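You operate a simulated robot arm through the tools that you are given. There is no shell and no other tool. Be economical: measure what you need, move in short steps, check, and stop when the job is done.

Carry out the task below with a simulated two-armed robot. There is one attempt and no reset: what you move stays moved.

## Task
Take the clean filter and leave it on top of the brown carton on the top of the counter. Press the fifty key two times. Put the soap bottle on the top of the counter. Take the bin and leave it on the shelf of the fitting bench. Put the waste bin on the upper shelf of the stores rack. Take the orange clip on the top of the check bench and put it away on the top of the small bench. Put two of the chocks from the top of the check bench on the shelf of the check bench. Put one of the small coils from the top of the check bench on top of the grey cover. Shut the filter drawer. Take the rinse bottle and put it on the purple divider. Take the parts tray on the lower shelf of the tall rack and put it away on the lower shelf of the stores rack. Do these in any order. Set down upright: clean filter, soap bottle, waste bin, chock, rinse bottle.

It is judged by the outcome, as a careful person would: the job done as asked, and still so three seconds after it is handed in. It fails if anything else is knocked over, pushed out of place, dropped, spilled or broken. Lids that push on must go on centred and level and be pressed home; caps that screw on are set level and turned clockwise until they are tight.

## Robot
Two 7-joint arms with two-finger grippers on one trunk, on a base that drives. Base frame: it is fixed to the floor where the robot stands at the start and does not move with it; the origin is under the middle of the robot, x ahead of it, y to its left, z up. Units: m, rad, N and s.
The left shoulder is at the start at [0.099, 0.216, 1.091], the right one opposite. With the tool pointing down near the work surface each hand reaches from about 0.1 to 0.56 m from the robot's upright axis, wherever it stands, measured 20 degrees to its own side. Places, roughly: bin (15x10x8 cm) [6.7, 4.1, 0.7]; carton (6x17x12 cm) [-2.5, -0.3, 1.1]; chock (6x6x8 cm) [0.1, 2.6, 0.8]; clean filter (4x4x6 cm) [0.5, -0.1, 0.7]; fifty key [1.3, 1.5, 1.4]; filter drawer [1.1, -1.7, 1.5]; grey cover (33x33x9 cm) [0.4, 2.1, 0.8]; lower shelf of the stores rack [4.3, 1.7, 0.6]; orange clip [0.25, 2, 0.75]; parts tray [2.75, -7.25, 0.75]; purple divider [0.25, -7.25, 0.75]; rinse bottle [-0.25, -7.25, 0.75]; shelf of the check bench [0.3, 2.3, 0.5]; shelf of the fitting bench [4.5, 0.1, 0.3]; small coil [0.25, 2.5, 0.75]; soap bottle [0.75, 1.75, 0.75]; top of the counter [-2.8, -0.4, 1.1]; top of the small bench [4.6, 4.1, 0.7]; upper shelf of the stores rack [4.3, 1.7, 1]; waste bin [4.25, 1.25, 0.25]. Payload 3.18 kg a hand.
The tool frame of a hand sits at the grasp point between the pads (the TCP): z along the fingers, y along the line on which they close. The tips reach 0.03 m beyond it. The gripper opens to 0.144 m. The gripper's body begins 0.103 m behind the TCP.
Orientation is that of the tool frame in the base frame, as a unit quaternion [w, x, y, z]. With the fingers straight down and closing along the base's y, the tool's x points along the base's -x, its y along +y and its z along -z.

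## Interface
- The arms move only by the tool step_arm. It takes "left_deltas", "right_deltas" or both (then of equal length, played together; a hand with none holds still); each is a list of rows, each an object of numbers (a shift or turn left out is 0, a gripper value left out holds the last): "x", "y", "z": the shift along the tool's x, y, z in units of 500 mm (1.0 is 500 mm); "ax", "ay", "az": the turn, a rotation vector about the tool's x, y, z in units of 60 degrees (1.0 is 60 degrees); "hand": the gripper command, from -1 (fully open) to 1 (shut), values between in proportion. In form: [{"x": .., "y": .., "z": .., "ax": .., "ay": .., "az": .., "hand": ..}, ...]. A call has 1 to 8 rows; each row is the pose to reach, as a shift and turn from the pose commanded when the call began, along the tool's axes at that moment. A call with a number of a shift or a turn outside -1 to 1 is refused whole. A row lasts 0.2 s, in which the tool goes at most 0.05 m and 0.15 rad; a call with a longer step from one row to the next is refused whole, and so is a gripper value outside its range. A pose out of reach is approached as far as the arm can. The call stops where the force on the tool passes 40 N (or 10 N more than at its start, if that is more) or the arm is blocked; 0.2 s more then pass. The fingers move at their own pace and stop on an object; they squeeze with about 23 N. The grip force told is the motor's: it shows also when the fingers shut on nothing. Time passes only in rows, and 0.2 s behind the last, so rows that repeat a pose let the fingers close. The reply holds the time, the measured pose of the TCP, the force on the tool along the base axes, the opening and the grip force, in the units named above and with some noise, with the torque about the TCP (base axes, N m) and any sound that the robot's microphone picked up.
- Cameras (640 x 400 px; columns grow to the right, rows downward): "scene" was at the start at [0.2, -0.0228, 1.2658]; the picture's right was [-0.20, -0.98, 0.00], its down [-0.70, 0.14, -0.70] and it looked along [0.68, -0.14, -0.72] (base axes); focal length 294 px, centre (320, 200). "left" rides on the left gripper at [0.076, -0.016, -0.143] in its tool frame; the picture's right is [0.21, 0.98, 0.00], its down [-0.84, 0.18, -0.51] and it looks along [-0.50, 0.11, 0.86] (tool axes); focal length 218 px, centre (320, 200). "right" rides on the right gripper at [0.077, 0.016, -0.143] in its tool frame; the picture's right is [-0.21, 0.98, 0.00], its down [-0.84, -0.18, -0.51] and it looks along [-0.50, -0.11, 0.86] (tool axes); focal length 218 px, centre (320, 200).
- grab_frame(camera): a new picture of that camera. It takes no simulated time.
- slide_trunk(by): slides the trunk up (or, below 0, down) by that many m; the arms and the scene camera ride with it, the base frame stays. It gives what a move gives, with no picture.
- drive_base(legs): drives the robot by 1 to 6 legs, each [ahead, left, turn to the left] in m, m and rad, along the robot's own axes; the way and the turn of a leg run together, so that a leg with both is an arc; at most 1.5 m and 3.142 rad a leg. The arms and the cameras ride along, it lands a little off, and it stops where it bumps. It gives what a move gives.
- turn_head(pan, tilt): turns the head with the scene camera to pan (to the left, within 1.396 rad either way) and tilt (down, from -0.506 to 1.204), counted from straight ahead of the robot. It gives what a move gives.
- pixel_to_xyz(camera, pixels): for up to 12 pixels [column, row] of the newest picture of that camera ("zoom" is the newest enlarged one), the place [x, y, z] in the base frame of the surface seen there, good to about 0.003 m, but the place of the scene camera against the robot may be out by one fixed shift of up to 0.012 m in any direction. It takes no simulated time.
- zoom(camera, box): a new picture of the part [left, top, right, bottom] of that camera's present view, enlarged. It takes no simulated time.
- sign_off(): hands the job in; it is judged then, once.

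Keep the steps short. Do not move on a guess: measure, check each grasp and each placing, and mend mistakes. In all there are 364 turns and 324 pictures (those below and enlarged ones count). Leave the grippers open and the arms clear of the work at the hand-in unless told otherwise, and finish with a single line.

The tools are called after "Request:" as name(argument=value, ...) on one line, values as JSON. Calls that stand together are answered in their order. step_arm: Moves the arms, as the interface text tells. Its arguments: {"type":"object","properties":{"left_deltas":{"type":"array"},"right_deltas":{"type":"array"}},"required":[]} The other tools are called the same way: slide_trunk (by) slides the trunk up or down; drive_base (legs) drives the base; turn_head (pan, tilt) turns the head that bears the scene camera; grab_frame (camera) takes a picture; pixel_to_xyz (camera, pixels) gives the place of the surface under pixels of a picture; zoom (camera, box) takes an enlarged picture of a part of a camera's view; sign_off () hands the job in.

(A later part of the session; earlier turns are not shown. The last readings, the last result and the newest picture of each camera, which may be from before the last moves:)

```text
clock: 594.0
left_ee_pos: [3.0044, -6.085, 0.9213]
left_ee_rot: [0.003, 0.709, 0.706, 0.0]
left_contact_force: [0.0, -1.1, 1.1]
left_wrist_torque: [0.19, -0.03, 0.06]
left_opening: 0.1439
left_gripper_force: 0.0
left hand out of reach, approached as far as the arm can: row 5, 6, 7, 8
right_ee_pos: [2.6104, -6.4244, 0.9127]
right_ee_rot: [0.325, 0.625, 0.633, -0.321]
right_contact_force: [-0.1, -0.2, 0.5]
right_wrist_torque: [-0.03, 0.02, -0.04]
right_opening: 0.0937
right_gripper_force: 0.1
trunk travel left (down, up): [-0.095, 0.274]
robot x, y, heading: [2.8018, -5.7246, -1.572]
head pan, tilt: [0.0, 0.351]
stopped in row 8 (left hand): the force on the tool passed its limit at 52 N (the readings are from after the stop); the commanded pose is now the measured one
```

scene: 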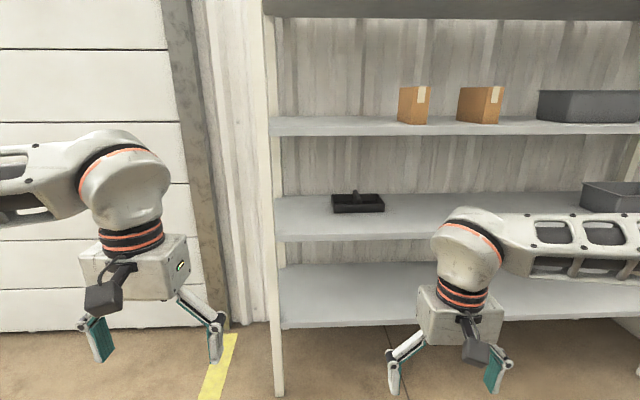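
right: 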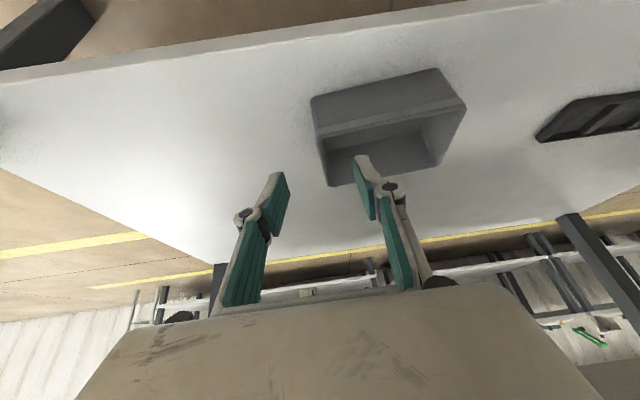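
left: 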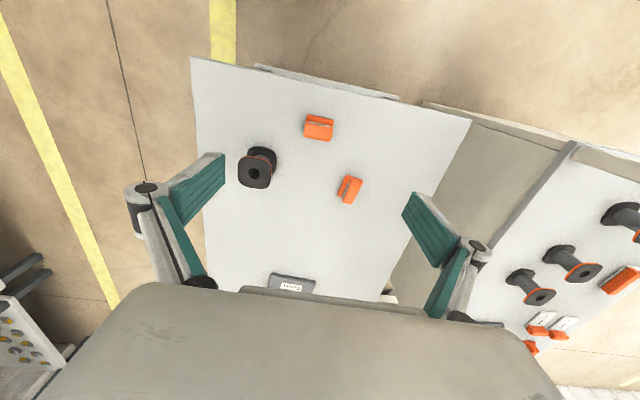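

Right hand is at 54°. I add the last 6°, align sideways, and drive forward 0.42 m to look at the tray closely.

Request:
step_arm(right_deltas=[{"y": 0.035, "ay": -0.05}, {"y": 0.07, "ay": -0.093}, {"y": 0.07, "ay": -0.093}])

Request:
drive_base(legs=[[0.42, 0, 0]])

Request:
grab_frame(camera="right")

```text
clock: 594.8
left_ee_pos: [3.0025, -6.0858, 0.9204]
left_ee_rot: [0.003, 0.708, 0.706, 0.002]
left_contact_force: [1.1, -2.3, 1.2]
left_wrist_torque: [0.29, 0.15, -0.08]
left_opening: 0.1439
left_gripper_force: 0.0
right_ee_pos: [2.641, -6.4227, 0.9115]
right_ee_rot: [0.355, 0.609, 0.616, -0.351]
right_contact_force: [-0.6, 0.3, -0.1]
right_wrist_torque: [0.0, 0.03, -0.03]
right_opening: 0.0934
right_gripper_force: 0.0
trunk travel left (down, up): [-0.095, 0.274]
robot x, y, heading: [2.8036, -5.7286, -1.569]
head pan, tilt: [0.0, 0.351]
```

```text
clock: 597.4
left_ee_pos: [3.0018, -6.5023, 0.9217]
left_ee_rot: [0.003, 0.709, 0.705, 0.001]
left_contact_force: [0.0, -2.1, 0.0]
left_wrist_torque: [0.33, -0.01, 0.03]
left_opening: 0.1439
left_gripper_force: 0.1
right_ee_pos: [2.6402, -6.8382, 0.913]
right_ee_rot: [0.355, 0.61, 0.615, -0.352]
right_contact_force: [-0.1, -0.2, -0.4]
right_wrist_torque: [-0.02, 0.0, -0.02]
right_opening: 0.0936
right_gripper_force: 0.0
trunk travel left (down, up): [-0.095, 0.274]
robot x, y, heading: [2.8015, -6.1405, -1.572]
head pan, tilt: [0.0, 0.351]
```

```text
156 pictures are left
```

right: 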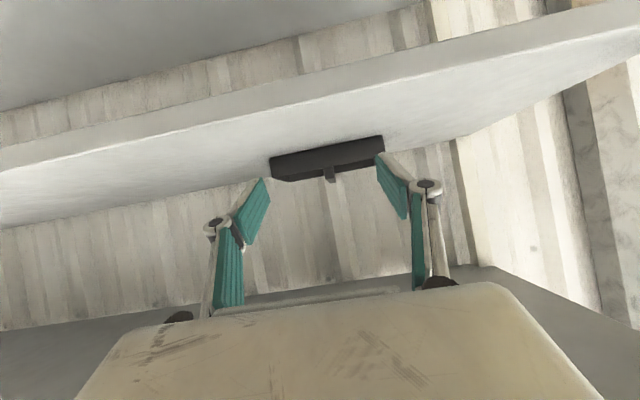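

Request:
zoom(camera="right", box=[260, 120, 400, 200])

Request:
pixel_to_xyz(camera="right", pixels=[[331, 178], [330, 172], [272, 160], [380, 142], [330, 158], [300, 130], [275, 178], [383, 150]])

```text
4.57 times, centred on (330, 160) of right
```

zoom: 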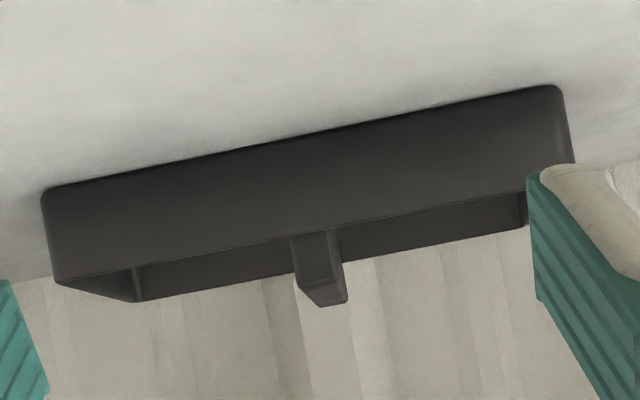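

```text
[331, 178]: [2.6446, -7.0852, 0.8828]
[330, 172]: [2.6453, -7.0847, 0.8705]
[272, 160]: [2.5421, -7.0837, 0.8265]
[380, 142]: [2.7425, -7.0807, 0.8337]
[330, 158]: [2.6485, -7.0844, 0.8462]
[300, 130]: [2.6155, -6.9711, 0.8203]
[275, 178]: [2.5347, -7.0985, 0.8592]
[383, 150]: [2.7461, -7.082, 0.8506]
```

Fin at x 2.645, front y -7.085, top 0.884. I drive 0.24 m further and then slide in along the tool axis.

Request:
drive_base(legs=[[0.24, 0, 0]])

Request:
grab_frame(camera="right")

Request:
pixel_to_xyz(camera="right", pixels=[[331, 160], [331, 170], [320, 165], [340, 165]])

```text
clock: 599.2
left_ee_pos: [2.9987, -6.7446, 0.9227]
left_ee_rot: [0.002, 0.71, 0.705, 0.002]
left_contact_force: [-0.4, -1.6, 0.0]
left_wrist_torque: [0.3, -0.04, 0.07]
left_opening: 0.1439
left_gripper_force: 0.1
right_ee_pos: [2.6388, -7.0823, 0.9138]
right_ee_rot: [0.354, 0.611, 0.615, -0.352]
right_contact_force: [0.1, 0.5, 0.5]
right_wrist_torque: [0.0, -0.01, 0.0]
right_opening: 0.0934
right_gripper_force: 0.0
trunk travel left (down, up): [-0.095, 0.274]
robot x, y, heading: [2.8003, -6.3839, -1.575]
head pan, tilt: [0.0, 0.351]
```

```text
154 pictures are left
```

right: 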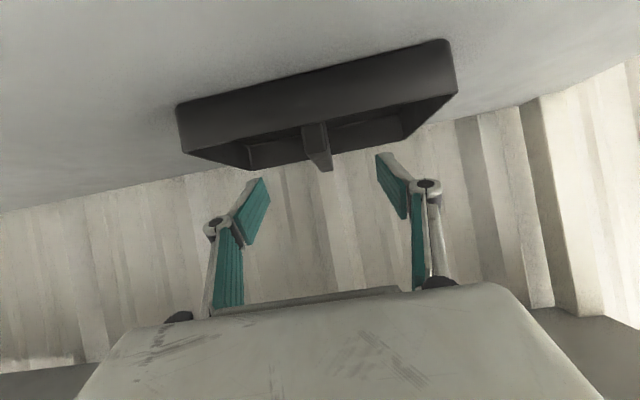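

```text
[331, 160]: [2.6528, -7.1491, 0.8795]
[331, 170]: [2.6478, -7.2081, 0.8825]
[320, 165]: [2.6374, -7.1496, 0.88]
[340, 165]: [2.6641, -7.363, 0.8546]
```

I slide in 0.095 m with a 6 mm sideways correction, and close on the fin.

Request:
step_arm(right_deltas=[{"y": 0.012, "z": 0.09}, {"y": 0.012, "x": -0.003, "z": 0.16}, {"y": 0.012, "x": -0.003, "z": 0.19}, {"y": 0.012, "x": -0.003, "z": 0.19, "hand": 0.5}, {"y": 0.012, "x": -0.003, "z": 0.19, "hand": 1}, {"y": 0.012, "x": -0.003, "z": 0.19, "hand": 1}, {"y": 0.012, "x": -0.003, "z": 0.19, "hand": 1}])

Request:
grab_frame(camera="right")

```text
clock: 600.8
left_ee_pos: [3.0001, -6.7446, 0.9203]
left_ee_rot: [0.002, 0.71, 0.704, 0.001]
left_contact_force: [-0.2, -0.7, 0.4]
left_wrist_torque: [0.2, 0.01, -0.01]
left_opening: 0.1439
left_gripper_force: 0.1
right_ee_pos: [2.6454, -7.1653, 0.8673]
right_ee_rot: [0.355, 0.61, 0.615, -0.351]
right_contact_force: [0.9, -0.6, 0.0]
right_wrist_torque: [0.1, 0.19, 0.06]
right_opening: 0.0177
right_gripper_force: 22.9
trunk travel left (down, up): [-0.095, 0.274]
robot x, y, heading: [2.7994, -6.3788, -1.575]
head pan, tilt: [0.0, 0.351]
```

```text
153 pictures are left
```

right: 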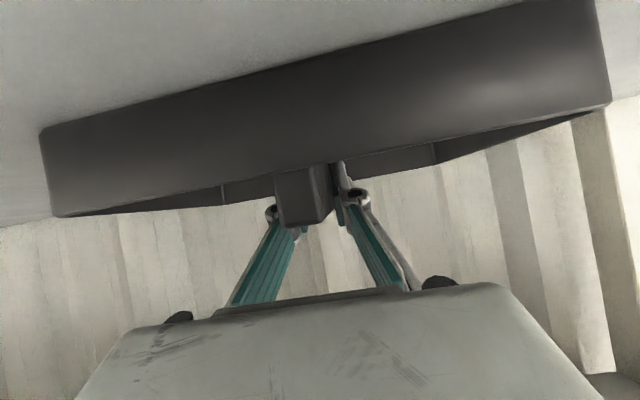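

Fin gripped (17.7 mm). I lift 4 cm and check.

Request:
step_arm(right_deltas=[{"x": -0.035, "z": -0.02}, {"x": -0.07, "z": -0.04}, {"x": -0.087, "z": -0.05}])

Request:
zoom(camera="scene", box=[250, 150, 490, 330])

```text
clock: 601.6
left_ee_pos: [3.0002, -6.7447, 0.9207]
left_ee_rot: [0.002, 0.709, 0.705, 0.001]
left_contact_force: [0.1, -0.2, 1.3]
left_wrist_torque: [0.24, 0.02, 0.05]
left_opening: 0.1441
left_gripper_force: 0.0
right_ee_pos: [2.6452, -7.1646, 0.9139]
right_ee_rot: [0.353, 0.61, 0.617, -0.35]
right_contact_force: [-0.5, 0.7, -1.2]
right_wrist_torque: [-0.03, 0.02, -0.04]
right_opening: 0.0176
right_gripper_force: 22.8
trunk travel left (down, up): [-0.095, 0.274]
robot x, y, heading: [2.798, -6.386, -1.577]
head pan, tilt: [0.0, 0.351]
```

```text
2.22 times, centred on (370, 240) of scene
```

zoom: 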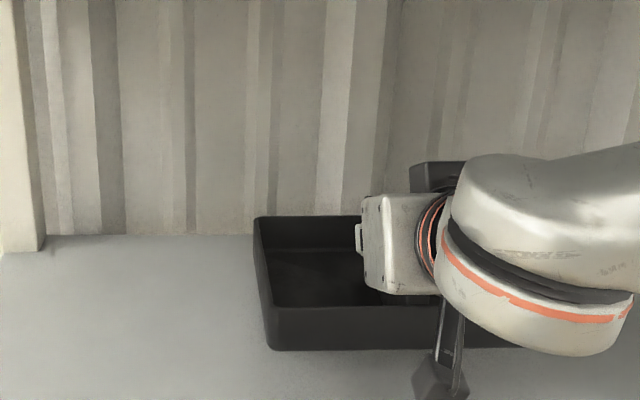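

The tray is lifted level. I back out and retrace the way north toward the stores rack.

Request:
drive_base(legs=[[-0.62, 0, 0], [0, 1.3, 0.005], [-1.25, 0, 0], [-1.15, 0, 0], [0, -0.9, 0]])

Request:
drive_base(legs=[[0, 0, 1.57], [0, 1.4, 0], [0, 1.4, 0]])

```text
clock: 635.8
left_ee_pos: [3.4348, -3.7293, 0.9205]
left_ee_rot: [0.003, 0.708, 0.706, 0.0]
left_contact_force: [0.9, -0.5, 0.7]
left_wrist_torque: [0.2, 0.0, 0.04]
left_opening: 0.1439
left_gripper_force: 0.0
right_ee_pos: [3.083, -4.1515, 0.9165]
right_ee_rot: [0.355, 0.609, 0.617, -0.35]
right_contact_force: [0.4, 0.6, -2.0]
right_wrist_torque: [-0.04, 0.02, 0.02]
right_opening: 0.0178
right_gripper_force: 22.6
trunk travel left (down, up): [-0.095, 0.274]
robot x, y, heading: [3.2378, -3.3723, -1.571]
head pan, tilt: [0.0, 0.351]
```

```text
clock: 663.9
left_ee_pos: [3.5834, -0.3878, 0.921]
left_ee_rot: [0.002, -0.008, 1.0, 0.002]
left_contact_force: [1.0, 0.2, -0.3]
left_wrist_torque: [-0.03, 0.19, 0.02]
left_opening: 0.1439
left_gripper_force: 0.1
right_ee_pos: [4.012, -0.7337, 0.9176]
right_ee_rot: [0.499, -0.014, 0.866, 0.009]
right_contact_force: [0.0, 0.4, -1.7]
right_wrist_torque: [0.0, -0.01, 0.02]
right_opening: 0.0178
right_gripper_force: 23.7
trunk travel left (down, up): [-0.095, 0.274]
robot x, y, heading: [3.2261, -0.598, 0.02]
head pan, tilt: [0.0, 0.351]
```

I back up 0.35 m and strafe left to face the stores rack's lower shelf.

Request:
drive_base(legs=[[-0.4, 0, -0.02], [0, 1.2, 0], [0, 0.85, 0]])

Request:
turn_head(pan=-0.05, tilt=0.5)

Request:
grab_frame(camera="scene")

```text
clock: 684.1
left_ee_pos: [3.2221, 1.6291, 0.9215]
left_ee_rot: [0.003, 0.018, 1.0, 0.002]
left_contact_force: [0.8, 0.5, -0.4]
left_wrist_torque: [-0.03, 0.17, 0.01]
left_opening: 0.1441
left_gripper_force: 0.0
right_ee_pos: [3.6328, 1.262, 0.918]
right_ee_rot: [0.499, 0.008, 0.867, -0.005]
right_contact_force: [-0.6, -0.4, -2.2]
right_wrist_torque: [0.02, -0.03, 0.01]
right_opening: 0.0176
right_gripper_force: 23.2
trunk travel left (down, up): [-0.095, 0.274]
robot x, y, heading: [2.8585, 1.4398, -0.034]
head pan, tilt: [0.0, 0.351]
```

```text
clock: 684.8
left_ee_pos: [3.2226, 1.6288, 0.9225]
left_ee_rot: [0.002, 0.018, 1.0, 0.002]
left_contact_force: [1.0, -0.4, 0.2]
left_wrist_torque: [0.01, 0.13, 0.01]
left_opening: 0.1441
left_gripper_force: 0.0
right_ee_pos: [3.6326, 1.262, 0.9176]
right_ee_rot: [0.499, 0.007, 0.867, -0.004]
right_contact_force: [-0.7, 0.1, -2.6]
right_wrist_torque: [0.01, 0.01, 0.0]
right_opening: 0.0177
right_gripper_force: 22.4
trunk travel left (down, up): [-0.095, 0.274]
robot x, y, heading: [2.8555, 1.4389, -0.032]
head pan, tilt: [-0.051, 0.499]
```

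```text
151 pictures are left
```

scene: 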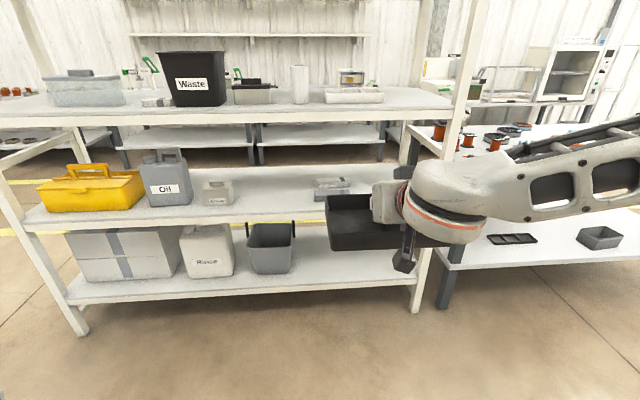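

Request:
pixel_to_xyz(camera="scene", pixels=[[203, 203], [234, 203], [245, 212], [270, 205], [312, 195], [316, 185], [348, 183], [316, 198], [270, 185], [300, 218], [300, 222], [345, 180]])

Request:
zoom(camera="scene", box=[190, 150, 430, 260])

```text
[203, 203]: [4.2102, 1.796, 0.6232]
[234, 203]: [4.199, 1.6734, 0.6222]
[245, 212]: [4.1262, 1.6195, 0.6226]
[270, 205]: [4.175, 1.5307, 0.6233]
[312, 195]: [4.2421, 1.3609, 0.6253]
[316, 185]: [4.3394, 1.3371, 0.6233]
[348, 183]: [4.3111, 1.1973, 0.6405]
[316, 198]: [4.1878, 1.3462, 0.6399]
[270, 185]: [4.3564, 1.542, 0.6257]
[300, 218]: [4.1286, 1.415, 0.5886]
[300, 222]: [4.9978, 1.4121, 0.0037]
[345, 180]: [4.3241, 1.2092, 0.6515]
```

```text
2.67 times, centred on (310, 205) of scene
```

zoom: 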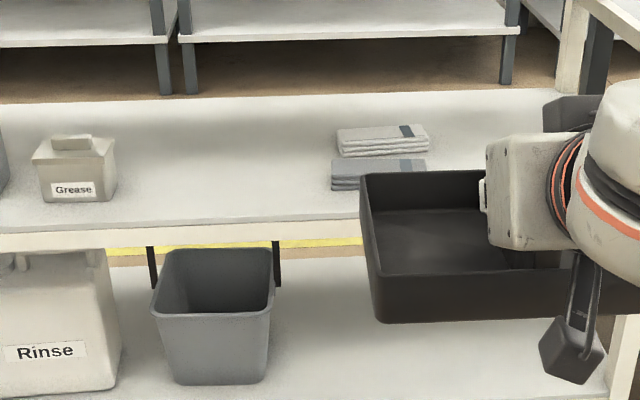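

The gap between Grease and the cloths is y 1.345–1.673; I'll centre the tray at y≈1.51. I strafe left, lower the trunk, and check the tilt.

Request:
drive_base(legs=[[0, 0.225, 0.033]])

Request:
slide_trunk(by=-0.09)

```text
clock: 687.4
left_ee_pos: [3.2182, 1.8633, 0.9214]
left_ee_rot: [0.001, -0.001, 1.0, 0.003]
left_contact_force: [1.6, 0.1, 0.4]
left_wrist_torque: [-0.02, 0.19, 0.01]
left_opening: 0.1442
left_gripper_force: 0.1
right_ee_pos: [3.6421, 1.5113, 0.9177]
right_ee_rot: [0.499, -0.007, 0.867, 0.005]
right_contact_force: [0.5, 0.5, -2.6]
right_wrist_torque: [0.01, -0.05, 0.0]
right_opening: 0.0177
right_gripper_force: 22.7
trunk travel left (down, up): [-0.095, 0.274]
robot x, y, heading: [2.8576, 1.6564, 0.001]
head pan, tilt: [-0.051, 0.499]
```

```text
clock: 688.6
left_ee_pos: [3.2288, 1.8624, 0.7732]
left_ee_rot: [-0.15, -0.001, 0.989, 0.002]
left_contact_force: [-0.2, 0.1, -0.1]
left_wrist_torque: [-0.01, -0.02, -0.02]
left_opening: 0.144
left_gripper_force: 0.2
right_ee_pos: [3.6402, 1.5113, 0.8298]
right_ee_rot: [0.501, -0.007, 0.866, 0.003]
right_contact_force: [0.4, 0.2, -1.3]
right_wrist_torque: [0.0, 0.03, 0.02]
right_opening: 0.0175
right_gripper_force: 23.2
trunk travel left (down, up): [-0.005, 0.364]
robot x, y, heading: [2.8584, 1.6622, 0.007]
head pan, tilt: [-0.051, 0.499]
```

I extend the right arm 8 cm and lower to z≈0.70, still in front of the rack.

Request:
step_arm(right_deltas=[{"x": 0.036, "z": 0.067}, {"x": 0.072, "z": 0.134}, {"x": 0.108, "z": 0.2}, {"x": 0.145, "z": 0.268}, {"x": 0.145, "z": 0.268}])

Request:
grab_frame(camera="right")

```text
clock: 689.8
left_ee_pos: [3.2289, 1.8615, 0.7726]
left_ee_rot: [-0.15, 0.001, 0.989, 0.003]
left_contact_force: [-0.3, -0.2, 0.5]
left_wrist_torque: [0.0, -0.01, -0.02]
left_opening: 0.1441
left_gripper_force: 0.0
right_ee_pos: [3.7278, 1.5137, 0.7026]
right_ee_rot: [0.497, -0.005, 0.868, 0.001]
right_contact_force: [-0.5, 0.0, -1.8]
right_wrist_torque: [0.01, -0.03, 0.0]
right_opening: 0.0177
right_gripper_force: 22.6
right hand out of reach, approached as far as the arm can: row 3, 4, 5
trunk travel left (down, up): [-0.005, 0.364]
robot x, y, heading: [2.8571, 1.6599, 0.004]
head pan, tilt: [-0.051, 0.499]
```

```text
149 pictures are left
```

right: 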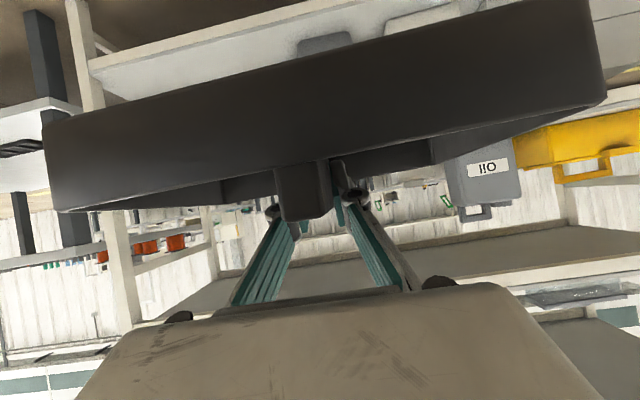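

I drive 0.42 m forward: tray bottom (z≈0.656) clears the shelf (0.62).

Request:
drive_base(legs=[[0.42, 0, 0]])

Request:
step_arm(right_deltas=[{"x": -0.03, "z": 0.065}, {"x": -0.05, "z": 0.13}, {"x": -0.04, "z": 0.15}])

Request:
grab_frame(camera="scene")

Request:
grab_frame(camera="right")

```text
clock: 692.4
left_ee_pos: [3.6541, 1.8634, 0.7723]
left_ee_rot: [-0.15, 0.002, 0.989, 0.002]
left_contact_force: [-0.9, 0.5, -0.1]
left_wrist_torque: [0.01, -0.01, 0.0]
left_opening: 0.144
left_gripper_force: 0.1
right_ee_pos: [4.1509, 1.5153, 0.7016]
right_ee_rot: [0.496, -0.005, 0.868, 0.001]
right_contact_force: [0.3, -0.7, -3.5]
right_wrist_torque: [0.01, -0.04, 0.01]
right_opening: 0.0179
right_gripper_force: 23.7
trunk travel left (down, up): [-0.005, 0.364]
robot x, y, heading: [3.2836, 1.6609, -0.001]
head pan, tilt: [-0.051, 0.499]
```

```text
clock: 693.2
left_ee_pos: [3.6532, 1.8637, 0.7726]
left_ee_rot: [-0.149, 0.001, 0.989, 0.002]
left_contact_force: [0.1, -0.6, -0.5]
left_wrist_torque: [0.02, -0.06, 0.01]
left_opening: 0.1439
left_gripper_force: 0.1
right_ee_pos: [4.2238, 1.5146, 0.6809]
right_ee_rot: [0.497, -0.005, 0.868, 0.001]
right_contact_force: [-0.1, 0.0, -1.6]
right_wrist_torque: [0.01, -0.04, 0.0]
right_opening: 0.0178
right_gripper_force: 22.5
trunk travel left (down, up): [-0.005, 0.364]
robot x, y, heading: [3.284, 1.663, -0.002]
head pan, tilt: [-0.051, 0.499]
```

```text
148 pictures are left
```

scene: 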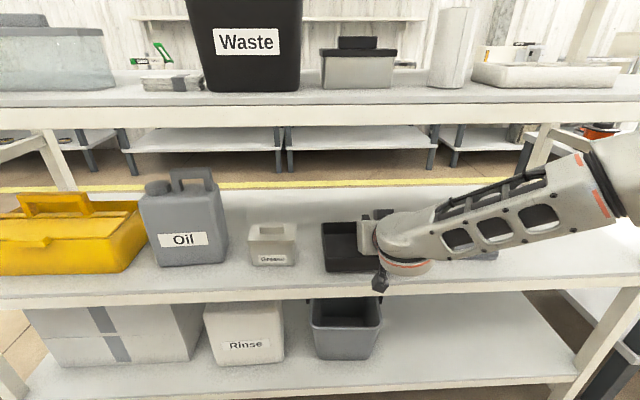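

```text
147 pictures are left
```

right: 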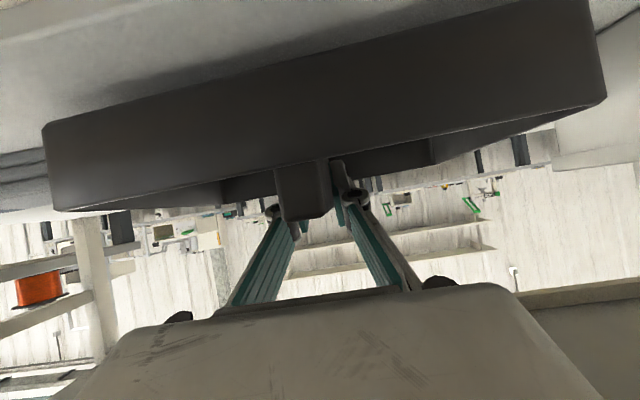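

Both side gaps are fine. I lower to contact.

Request:
step_arm(right_deltas=[{"x": 0.009, "z": 0.005}, {"x": 0.017, "z": 0.01}, {"x": 0.023, "z": 0.013}])

```text
clock: 694.0
left_ee_pos: [3.6527, 1.8628, 0.7723]
left_ee_rot: [-0.149, 0.001, 0.989, 0.003]
left_contact_force: [-0.1, 0.3, -0.7]
left_wrist_torque: [0.01, -0.01, -0.01]
left_opening: 0.1439
left_gripper_force: 0.0
right_ee_pos: [4.2254, 1.5152, 0.6688]
right_ee_rot: [0.498, -0.005, 0.867, 0.002]
right_contact_force: [-1.1, 0.1, 4.4]
right_wrist_torque: [0.0, 0.58, 0.03]
right_opening: 0.0175
right_gripper_force: 23.4
trunk travel left (down, up): [-0.005, 0.364]
robot x, y, heading: [3.2855, 1.6595, 0.002]
head pan, tilt: [-0.051, 0.499]
```

Contact. I release and slide out along the tool axis.

Request:
step_arm(right_deltas=[{"x": 0.003, "z": 0.002}, {"x": 0.003, "z": 0.002, "hand": 0.5}, {"x": 0.003, "z": 0.002, "hand": 0.1}, {"x": 0.003, "z": 0.002, "hand": 0}, {"x": 0.003, "z": -0.08}, {"x": 0.003, "z": -0.17}, {"x": 0.003, "z": -0.26}, {"x": 0.003, "z": -0.34}])

Request:
drive_base(legs=[[-0.35, 0, 0]])

Request:
grab_frame(camera="scene")

```text
clock: 695.8
left_ee_pos: [3.6539, 1.8632, 0.771]
left_ee_rot: [-0.15, 0.001, 0.989, 0.002]
left_contact_force: [0.3, 0.5, -0.2]
left_wrist_torque: [0.0, -0.03, 0.0]
left_opening: 0.1441
left_gripper_force: 0.1
right_ee_pos: [4.1406, 1.5167, 0.7149]
right_ee_rot: [0.496, -0.005, 0.868, 0.001]
right_contact_force: [-0.1, -0.1, 0.2]
right_wrist_torque: [-0.01, 0.0, -0.05]
right_opening: 0.0721
right_gripper_force: 0.2
right hand out of reach, approached as far as the arm can: row 7, 8
trunk travel left (down, up): [-0.005, 0.364]
robot x, y, heading: [3.2821, 1.661, 0.004]
head pan, tilt: [-0.051, 0.499]
```

```text
clock: 698.1
left_ee_pos: [3.3028, 1.8625, 0.7716]
left_ee_rot: [-0.149, 0.001, 0.989, 0.002]
left_contact_force: [0.2, 0.3, -0.4]
left_wrist_torque: [-0.03, -0.02, -0.04]
left_opening: 0.1442
left_gripper_force: 0.1
right_ee_pos: [3.7896, 1.5149, 0.7148]
right_ee_rot: [0.497, -0.006, 0.868, 0.002]
right_contact_force: [0.0, 0.3, 0.1]
right_wrist_torque: [0.0, 0.02, 0.0]
right_opening: 0.072
right_gripper_force: 0.2
trunk travel left (down, up): [-0.005, 0.364]
robot x, y, heading: [2.9289, 1.6621, 0.0]
head pan, tilt: [-0.051, 0.499]
```

```text
146 pictures are left
```

scene: 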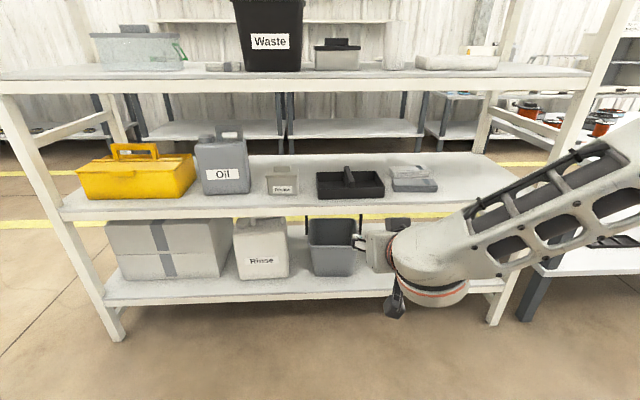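

The tray is on the lower shelf. I restore both hands and raise the trunk to mid.

Request:
step_arm(left_deltas=[{"x": -0.025, "z": -0.02, "ay": -0.036}, {"x": -0.05, "z": -0.04, "ay": -0.072}, {"x": -0.075, "z": -0.06, "ay": -0.108}, {"x": -0.1, "z": -0.08, "ay": -0.144}, {"x": -0.125, "z": -0.1, "ay": -0.18}, {"x": -0.15, "z": -0.12, "ay": -0.216}, {"x": -0.175, "z": -0.14, "ay": -0.252}, {"x": -0.2, "z": -0.16, "ay": -0.288}], right_deltas=[{"x": -0.006, "z": -0.09, "ay": 0.124}, {"x": -0.012, "z": -0.18, "ay": 0.248}, {"x": -0.018, "z": -0.27, "ay": 0.372}, {"x": -0.024, "z": -0.36, "ay": 0.496}, {"x": -0.03, "z": -0.45, "ay": 0.62}, {"x": -0.036, "z": -0.54, "ay": 0.744}, {"x": -0.042, "z": -0.63, "ay": 0.868}, {"x": -0.046, "z": -0.72, "ay": 0.992, "hand": -1}])

Request:
slide_trunk(by=0.17)

```text
clock: 699.9
left_ee_pos: [3.4227, 1.8631, 0.8187]
left_ee_rot: [0.001, 0.001, 1.0, 0.003]
left_contact_force: [0.2, -0.3, 0.4]
left_wrist_torque: [-0.01, -0.02, 0.01]
left_opening: 0.1442
left_gripper_force: 0.0
right_ee_pos: [3.4906, 1.5136, 0.9169]
right_ee_rot: [-0.002, -0.006, 1.0, -0.002]
right_contact_force: [-0.2, -0.2, 0.5]
right_wrist_torque: [0.04, -0.01, -0.03]
right_opening: 0.144
right_gripper_force: 0.0
trunk travel left (down, up): [-0.005, 0.364]
robot x, y, heading: [2.9334, 1.663, -0.004]
head pan, tilt: [-0.051, 0.499]
```

```text
clock: 701.8
left_ee_pos: [3.4228, 1.862, 0.988]
left_ee_rot: [-0.001, 0.001, 1.0, 0.003]
left_contact_force: [-0.3, 0.0, -0.5]
left_wrist_torque: [0.0, 0.01, 0.02]
left_opening: 0.1439
left_gripper_force: 0.1
right_ee_pos: [3.4929, 1.5103, 1.0858]
right_ee_rot: [-0.002, -0.005, 1.0, -0.002]
right_contact_force: [0.5, 0.1, -0.3]
right_wrist_torque: [-0.04, 0.02, -0.03]
right_opening: 0.1441
right_gripper_force: 0.1
trunk travel left (down, up): [-0.175, 0.194]
robot x, y, heading: [2.9291, 1.6609, 0.004]
head pan, tilt: [-0.051, 0.499]
```

Next, the drawer and rinse bottle. I drive south along x≈2.9 to y≈-3.45, turn to face -x and look.

Request:
drive_base(legs=[[0, 0, -1.57], [1.5, 0, 0], [1.5, 0, 0], [1.5, 0, 0], [0.5, 0, 0], [0, 0, -1.57]])

Request:
turn_head(pan=0.0, tilt=0.2)

Request:
grab_frame(camera="scene")

```text
clock: 733.4
left_ee_pos: [2.4981, -3.5123, 0.9888]
left_ee_rot: [0.002, 1.0, -0.002, 0.0]
left_contact_force: [-0.3, 0.1, -0.4]
left_wrist_torque: [0.0, 0.0, 0.02]
left_opening: 0.144
left_gripper_force: 0.1
right_ee_pos: [2.4287, -3.1618, 1.0883]
right_ee_rot: [0.0, 1.0, 0.004, 0.0]
right_contact_force: [-0.6, -0.8, -0.3]
right_wrist_torque: [0.01, 0.01, 0.02]
right_opening: 0.1443
right_gripper_force: 0.0
trunk travel left (down, up): [-0.175, 0.194]
robot x, y, heading: [2.9859, -3.3086, -3.14]
head pan, tilt: [-0.051, 0.499]
```

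```text
clock: 734.2
left_ee_pos: [2.497, -3.5128, 0.9892]
left_ee_rot: [0.003, 1.0, -0.003, 0.0]
left_contact_force: [-1.0, -0.3, -0.3]
left_wrist_torque: [0.0, 0.02, 0.01]
left_opening: 0.1438
left_gripper_force: 0.0
right_ee_pos: [2.4288, -3.163, 1.0874]
right_ee_rot: [-0.002, 1.0, 0.006, 0.0]
right_contact_force: [-0.9, -0.8, -0.7]
right_wrist_torque: [0.01, 0.05, 0.03]
right_opening: 0.144
right_gripper_force: 0.0
trunk travel left (down, up): [-0.175, 0.194]
robot x, y, heading: [2.9842, -3.3125, -3.141]
head pan, tilt: [0.0, 0.201]
```

```text
145 pictures are left
```

scene: 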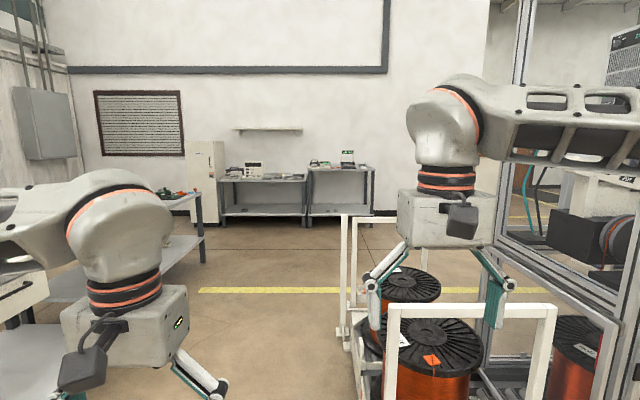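

A coil cart stands in the corridor. I measure it and the bench row to find the clear lane.

Request:
pixel_to_xyz(camera="scene", pixels=[[345, 335], [387, 310], [345, 215], [390, 380], [545, 310], [205, 262], [180, 195], [300, 350], [250, 320], [330, 255], [200, 185], [520, 250]])

```text
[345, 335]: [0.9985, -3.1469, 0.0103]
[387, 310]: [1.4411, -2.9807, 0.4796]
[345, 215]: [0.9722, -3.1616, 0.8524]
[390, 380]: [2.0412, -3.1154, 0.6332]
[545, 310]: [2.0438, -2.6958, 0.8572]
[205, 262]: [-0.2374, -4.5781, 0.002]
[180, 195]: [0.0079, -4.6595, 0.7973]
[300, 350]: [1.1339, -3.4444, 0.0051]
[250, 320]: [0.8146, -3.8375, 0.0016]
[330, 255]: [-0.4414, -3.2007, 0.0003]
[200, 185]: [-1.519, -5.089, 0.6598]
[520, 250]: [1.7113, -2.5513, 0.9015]
```

The lane between cart (y≥-3.16) and bench row (y≤-4.5) is clear. I strafe to y≈-3.78 and drive west.

Request:
drive_base(legs=[[0, 0.47, 0], [1.5, 0, 0], [1.5, 0, 0], [0.4, 0, 0], [0, 0, -1.57]])

Request:
turn_head(pan=-0.5, tilt=0.1)

Request:
grab_frame(camera="scene")

```text
clock: 758.9
left_ee_pos: [-0.6092, -3.3555, 0.9891]
left_ee_rot: [0.002, 0.708, -0.706, -0.002]
left_contact_force: [-0.4, 0.5, 0.2]
left_wrist_torque: [0.0, 0.02, -0.02]
left_opening: 0.1439
left_gripper_force: 0.0
right_ee_pos: [-0.261, -3.2829, 1.0871]
right_ee_rot: [-0.001, 0.712, -0.702, 0.002]
right_contact_force: [0.0, -0.4, 1.2]
right_wrist_torque: [-0.01, 0.05, -0.06]
right_opening: 0.144
right_gripper_force: 0.1
trunk travel left (down, up): [-0.175, 0.194]
robot x, y, heading: [-0.4094, -3.8434, 1.58]
head pan, tilt: [0.0, 0.201]
```

```text
clock: 759.8
left_ee_pos: [-0.6111, -3.3557, 0.989]
left_ee_rot: [0.002, 0.709, -0.706, -0.002]
left_contact_force: [-0.7, 0.0, -0.2]
left_wrist_torque: [-0.03, -0.02, 0.0]
left_opening: 0.1441
left_gripper_force: 0.1
right_ee_pos: [-0.2629, -3.284, 1.0872]
right_ee_rot: [-0.001, 0.713, -0.702, 0.002]
right_contact_force: [-0.3, 0.5, 0.6]
right_wrist_torque: [0.01, 0.01, 0.05]
right_opening: 0.1439
right_gripper_force: 0.1
trunk travel left (down, up): [-0.175, 0.194]
robot x, y, heading: [-0.4118, -3.8427, 1.583]
head pan, tilt: [-0.499, 0.099]
```

```text
144 pictures are left
```

scene: 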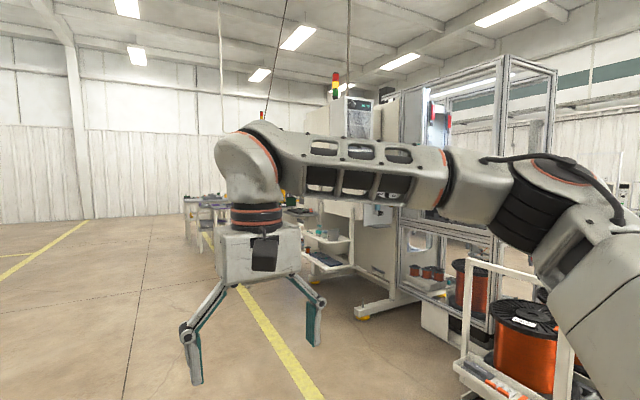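

Request:
zoom(camera="scene", box=[280, 60, 460, 330])

Request:
pixel_to_xyz(camera="scene", pixels=[[355, 115], [340, 130], [365, 316], [325, 235], [320, 265], [400, 110], [300, 215], [380, 270], [410, 280]])

```text
1.48 times, centred on (370, 195) of scene
```

zoom: 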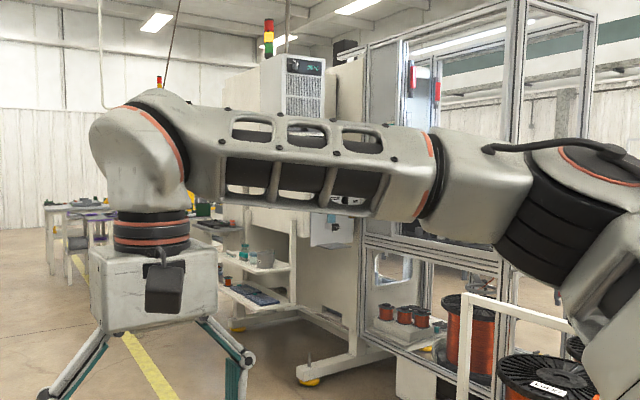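

```text
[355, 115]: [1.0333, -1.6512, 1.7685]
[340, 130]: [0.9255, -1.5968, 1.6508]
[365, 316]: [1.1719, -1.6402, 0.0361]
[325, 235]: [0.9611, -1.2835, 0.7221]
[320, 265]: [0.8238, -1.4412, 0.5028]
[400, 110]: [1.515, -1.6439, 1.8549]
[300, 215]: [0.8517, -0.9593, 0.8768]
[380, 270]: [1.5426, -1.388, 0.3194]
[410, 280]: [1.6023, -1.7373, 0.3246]
```

The unit with the vents faces -y at (1.0, -1.65); the drawer must be below it, hidden by my arm. I move to about (0.3, -2.45) to see it.

Request:
drive_base(legs=[[1.35, 0, -0.01], [0, -0.7, 0]])

Request:
turn_head(pan=-0.7, tilt=-0.1)

Request:
grab_frame(camera="scene")

```text
clock: 772.8
left_ee_pos: [0.0894, -1.9961, 0.9887]
left_ee_rot: [-0.002, -0.707, 0.708, 0.001]
left_contact_force: [-0.3, -0.7, -0.1]
left_wrist_torque: [0.04, 0.02, -0.04]
left_opening: 0.1441
left_gripper_force: 0.1
right_ee_pos: [0.4383, -1.928, 1.0878]
right_ee_rot: [-0.001, 0.711, -0.703, 0.001]
right_contact_force: [-0.5, -0.7, 0.0]
right_wrist_torque: [0.01, 0.02, -0.04]
right_opening: 0.144
right_gripper_force: 0.1
trunk travel left (down, up): [-0.175, 0.194]
robot x, y, heading: [0.2936, -2.4867, 1.572]
head pan, tilt: [-0.499, 0.099]
```

```text
clock: 773.5
left_ee_pos: [0.0893, -1.9963, 0.9882]
left_ee_rot: [-0.002, -0.706, 0.708, 0.002]
left_contact_force: [0.9, -0.7, 0.2]
left_wrist_torque: [0.0, -0.02, 0.01]
left_opening: 0.1438
left_gripper_force: 0.1
right_ee_pos: [0.4385, -1.9263, 1.0875]
right_ee_rot: [-0.001, 0.711, -0.703, 0.001]
right_contact_force: [0.3, 0.3, -0.1]
right_wrist_torque: [-0.03, 0.0, -0.01]
right_opening: 0.144
right_gripper_force: 0.1
trunk travel left (down, up): [-0.175, 0.194]
robot x, y, heading: [0.2905, -2.4862, 1.575]
head pan, tilt: [-0.7, -0.099]
```

```text
142 pictures are left
```

scene: 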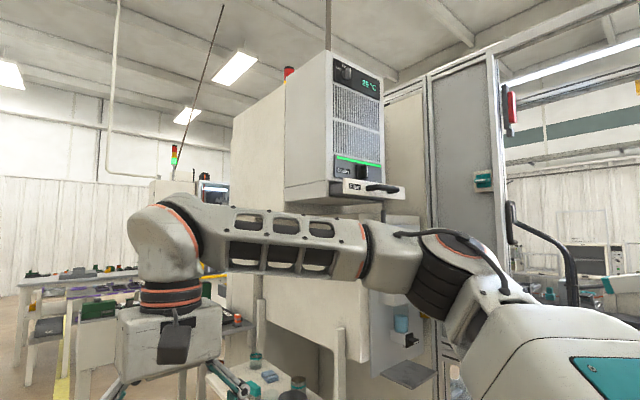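

The open drawer ("Filter") sticks out at the bottom of the cooling unit, around (370,187). I zoom and measure.

Request:
zoom(camera="scene", box=[270, 50, 430, 220])

Request:
pixel_to_xyz(camera="scene", pixels=[[345, 186], [370, 187], [395, 188], [402, 192], [380, 184], [350, 170], [355, 160], [360, 120], [340, 195], [388, 196], [330, 178]])

```text
2.35 times, centred on (350, 135) of scene
```

zoom: 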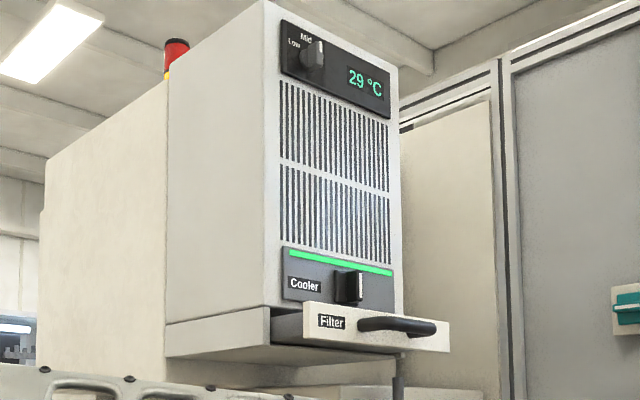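

```text
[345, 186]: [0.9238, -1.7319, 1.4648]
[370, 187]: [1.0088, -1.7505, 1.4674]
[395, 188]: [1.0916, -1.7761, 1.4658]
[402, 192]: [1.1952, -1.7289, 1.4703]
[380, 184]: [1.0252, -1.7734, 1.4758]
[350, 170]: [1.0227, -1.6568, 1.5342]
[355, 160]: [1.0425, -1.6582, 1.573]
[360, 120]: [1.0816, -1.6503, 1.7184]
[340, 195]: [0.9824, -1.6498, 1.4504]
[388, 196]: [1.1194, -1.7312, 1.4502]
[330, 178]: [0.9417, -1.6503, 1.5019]
```

The filter drawer's front is at y≈-1.73 (x 0.91–1.20, z≈1.467), open by about 8 cm with its handle at x 1.0–1.095. I'll push it with the open gripper's two fingertips on both sides of the handle. I raise the trunk and tilt the right hand.

Request:
slide_trunk(by=0.19)

Request:
step_arm(right_deltas=[{"x": 0.01, "z": -0.047, "ay": -0.125}, {"x": 0.02, "z": -0.095, "ay": -0.25}, {"x": 0.03, "z": -0.142, "ay": -0.375}, {"x": 0.03, "z": -0.19, "ay": -0.5}, {"x": 0.03, "z": -0.237, "ay": -0.625}, {"x": 0.03, "z": -0.285, "ay": -0.75}, {"x": 0.03, "z": -0.332, "ay": -0.875}, {"x": 0.03, "z": -0.38, "ay": -1.0}])

Request:
drive_base(legs=[[0, -0.6, 0]])

Request:
grab_frame(camera="right")

```text
clock: 775.6
left_ee_pos: [0.0897, -1.9966, 1.1788]
left_ee_rot: [-0.002, -0.706, 0.708, 0.002]
left_contact_force: [-0.6, 0.8, -0.3]
left_wrist_torque: [-0.04, -0.05, -0.02]
left_opening: 0.1438
left_gripper_force: 0.1
right_ee_pos: [0.4393, -1.9266, 1.2773]
right_ee_rot: [-0.001, 0.711, -0.703, 0.002]
right_contact_force: [-0.5, 1.0, -0.2]
right_wrist_torque: [0.0, -0.01, 0.01]
right_opening: 0.144
right_gripper_force: 0.1
trunk travel left (down, up): [-0.365, 0.004]
robot x, y, heading: [0.2905, -2.4855, 1.575]
head pan, tilt: [-0.7, -0.099]
```

```text
clock: 777.4
left_ee_pos: [0.089, -1.9976, 1.1786]
left_ee_rot: [-0.002, -0.706, 0.708, 0.002]
left_contact_force: [-0.1, -0.1, 0.8]
left_wrist_torque: [0.0, -0.01, 0.01]
left_opening: 0.1444
left_gripper_force: 0.0
right_ee_pos: [0.4393, -1.9418, 1.4664]
right_ee_rot: [-0.353, 0.616, -0.608, -0.356]
right_contact_force: [0.2, -0.4, 1.3]
right_wrist_torque: [0.03, -0.01, -0.03]
right_opening: 0.1436
right_gripper_force: 0.0
trunk travel left (down, up): [-0.365, 0.004]
robot x, y, heading: [0.2897, -2.4818, 1.577]
head pan, tilt: [-0.7, -0.099]
```

```text
clock: 781.3
left_ee_pos: [0.4869, -1.9924, 1.1797]
left_ee_rot: [-0.002, -0.702, 0.712, 0.002]
left_contact_force: [0.0, -0.7, -0.6]
left_wrist_torque: [-0.03, 0.05, -0.03]
left_opening: 0.144
left_gripper_force: 0.0
right_ee_pos: [0.8374, -1.9391, 1.4666]
right_ee_rot: [-0.354, 0.612, -0.612, -0.353]
right_contact_force: [0.5, -0.3, -0.5]
right_wrist_torque: [0.02, 0.06, 0.01]
right_opening: 0.1441
right_gripper_force: 0.0
trunk travel left (down, up): [-0.365, 0.004]
robot x, y, heading: [0.6795, -2.4878, 1.563]
head pan, tilt: [-0.7, -0.099]
stopped in leg 1: the robot was blocked; the commanded pose is now the measured one
```

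```text
140 pictures are left
```

right: 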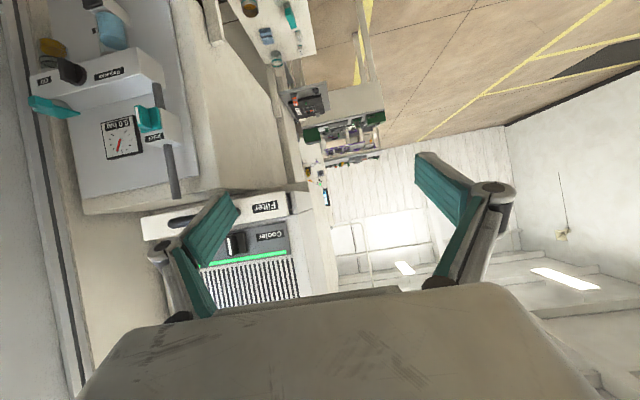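

The base touched the coil cart. I move 2 cm back off it and instead shift the right hand sideways 0.24 m to line up with the drawer.

Request:
drive_base(legs=[[0, 0.02, 0.008]])

Request:
step_arm(right_deltas=[{"y": -0.09}, {"y": -0.18}, {"y": -0.27}, {"y": -0.36}, {"y": -0.45}, {"y": -0.47}])

Request:
grab_frame(camera="right")

Request:
grab_frame(camera="scene")

```text
clock: 782.1
left_ee_pos: [0.461, -1.9941, 1.1783]
left_ee_rot: [-0.003, -0.705, 0.709, 0.001]
left_contact_force: [-0.4, -0.5, 0.2]
left_wrist_torque: [0.03, 0.0, 0.01]
left_opening: 0.144
left_gripper_force: 0.1
right_ee_pos: [0.8105, -1.94, 1.467]
right_ee_rot: [-0.353, 0.615, -0.61, -0.354]
right_contact_force: [-0.6, -0.4, 0.3]
right_wrist_torque: [0.01, 0.05, -0.05]
right_opening: 0.1441
right_gripper_force: 0.0
trunk travel left (down, up): [-0.365, 0.004]
robot x, y, heading: [0.6625, -2.485, 1.568]
head pan, tilt: [-0.7, -0.099]
```

```text
clock: 783.5
left_ee_pos: [0.4599, -1.995, 1.1786]
left_ee_rot: [-0.002, -0.705, 0.709, 0.002]
left_contact_force: [-1.4, 0.3, 0.0]
left_wrist_torque: [0.02, -0.01, 0.01]
left_opening: 0.144
left_gripper_force: 0.0
right_ee_pos: [1.0466, -1.939, 1.4669]
right_ee_rot: [-0.353, 0.616, -0.61, -0.354]
right_contact_force: [-0.5, -0.1, -0.9]
right_wrist_torque: [-0.03, 0.0, -0.06]
right_opening: 0.144
right_gripper_force: 0.1
trunk travel left (down, up): [-0.365, 0.004]
robot x, y, heading: [0.6594, -2.488, 1.566]
head pan, tilt: [-0.7, -0.099]
```

```text
139 pictures are left
```

right: 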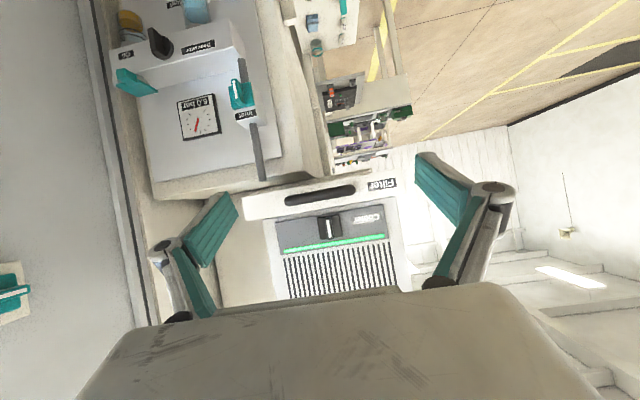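

```text
138 pictures are left
```

scene: 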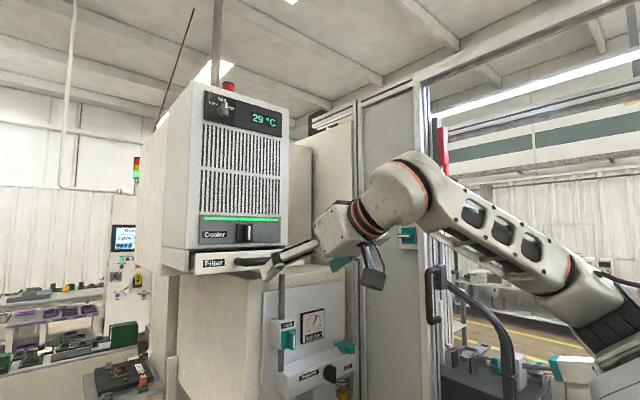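

I measure the drawer front with the wrist camera.

Request:
pixel_to_xyz(camera="right", pixels=[[250, 208], [395, 182], [320, 195], [288, 199], [352, 188], [320, 182], [320, 205], [270, 215], [330, 215], [265, 170]])

Request:
zoom(camera="right", box=[220, 140, 440, 260])

```text
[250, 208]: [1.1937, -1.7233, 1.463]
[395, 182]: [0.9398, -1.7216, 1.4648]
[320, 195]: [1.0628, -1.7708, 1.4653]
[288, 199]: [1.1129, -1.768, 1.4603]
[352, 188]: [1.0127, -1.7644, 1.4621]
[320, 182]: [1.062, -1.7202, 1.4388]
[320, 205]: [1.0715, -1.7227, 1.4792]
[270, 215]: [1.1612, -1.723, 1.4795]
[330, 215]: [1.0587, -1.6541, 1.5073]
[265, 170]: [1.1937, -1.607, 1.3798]
```

```text
2.91 times, centred on (330, 200) of right
```

zoom: 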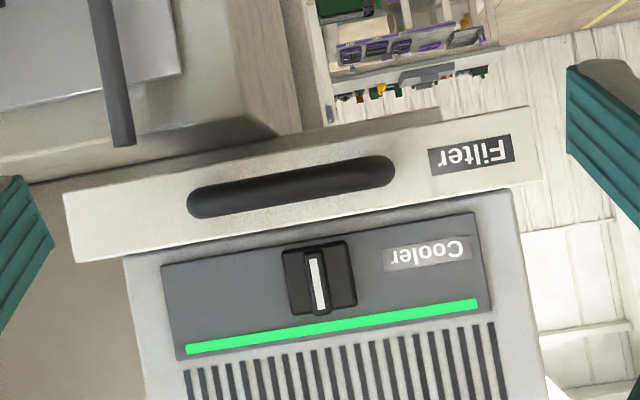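

Panel y=-1.722, x 0.92–1.20, z 1.437–1.485, handle x 1.005–1.12. I centre on x=1.0625 and advance 0.17 m to just short of the panel.

Request:
step_arm(right_deltas=[{"y": -0.032}, {"x": -0.045, "y": -0.032, "z": 0.078}, {"x": -0.09, "y": -0.032, "z": 0.156}, {"x": -0.135, "y": -0.032, "z": 0.234}, {"x": -0.17, "y": -0.032, "z": 0.294}])

Request:
grab_frame(camera="right")

```text
clock: 784.7
left_ee_pos: [0.4602, -1.9933, 1.1781]
left_ee_rot: [-0.003, -0.706, 0.709, 0.002]
left_contact_force: [-0.3, -0.4, -1.6]
left_wrist_torque: [0.01, -0.02, 0.02]
left_opening: 0.1442
left_gripper_force: 0.1
right_ee_pos: [1.0616, -1.7649, 1.4671]
right_ee_rot: [-0.353, 0.615, -0.61, -0.354]
right_contact_force: [0.4, 0.7, -0.2]
right_wrist_torque: [0.01, 0.01, -0.01]
right_opening: 0.1438
right_gripper_force: 0.0
trunk travel left (down, up): [-0.365, 0.004]
robot x, y, heading: [0.6569, -2.4838, 1.572]
head pan, tilt: [-0.7, -0.099]
```

```text
136 pictures are left
```

right: 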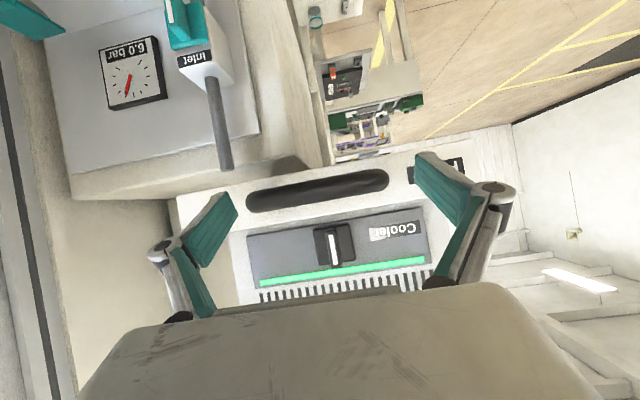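

The fingertips flank the handle. I push forward in small steps up to 4.5 cm.

Request:
step_arm(right_deltas=[{"x": -0.015, "z": 0.026}, {"x": -0.03, "z": 0.052}, {"x": -0.045, "z": 0.078}])

```text
clock: 785.5
left_ee_pos: [0.46, -1.9941, 1.1776]
left_ee_rot: [-0.001, -0.705, 0.709, 0.002]
left_contact_force: [0.1, -0.7, -0.6]
left_wrist_torque: [-0.02, -0.02, -0.03]
left_opening: 0.144
left_gripper_force: 0.1
right_ee_pos: [1.0599, -1.722, 1.4669]
right_ee_rot: [-0.353, 0.616, -0.61, -0.353]
right_contact_force: [0.8, -1.1, 0.6]
right_wrist_torque: [0.03, -0.06, -0.14]
right_opening: 0.1439
right_gripper_force: 0.1
trunk travel left (down, up): [-0.365, 0.004]
robot x, y, heading: [0.6563, -2.4847, 1.571]
head pan, tilt: [-0.7, -0.099]
```

Request:
step_arm(right_deltas=[{"x": -0.01, "z": 0.017}, {"x": -0.02, "z": 0.035}, {"x": -0.03, "z": 0.052}, {"x": -0.04, "z": 0.069}, {"x": -0.05, "z": 0.087}])

Request:
zoom(camera="scene", box=[140, 70, 360, 330])

```text
clock: 786.7
left_ee_pos: [0.4604, -1.9937, 1.1791]
left_ee_rot: [-0.002, -0.705, 0.709, 0.002]
left_contact_force: [-0.1, 0.5, -0.6]
left_wrist_torque: [-0.05, -0.02, 0.02]
left_opening: 0.1442
left_gripper_force: 0.0
right_ee_pos: [1.0562, -1.6704, 1.4665]
right_ee_rot: [-0.353, 0.616, -0.609, -0.354]
right_contact_force: [-0.6, -0.4, 0.3]
right_wrist_torque: [-0.02, 0.0, 0.0]
right_opening: 0.1438
right_gripper_force: 0.1
trunk travel left (down, up): [-0.365, 0.004]
robot x, y, heading: [0.6587, -2.4842, 1.574]
head pan, tilt: [-0.7, -0.099]
```

```text
1.54 times, centred on (250, 200) of scene
```

zoom: 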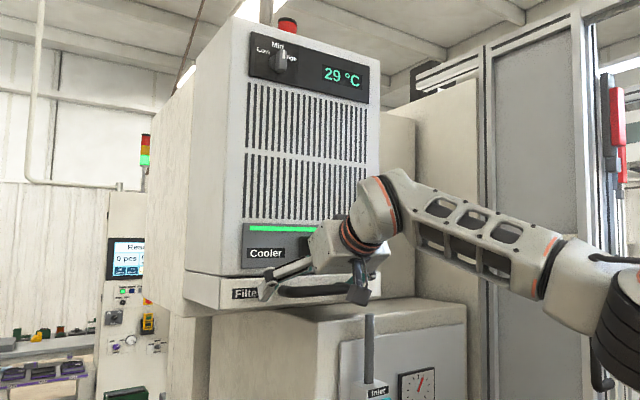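

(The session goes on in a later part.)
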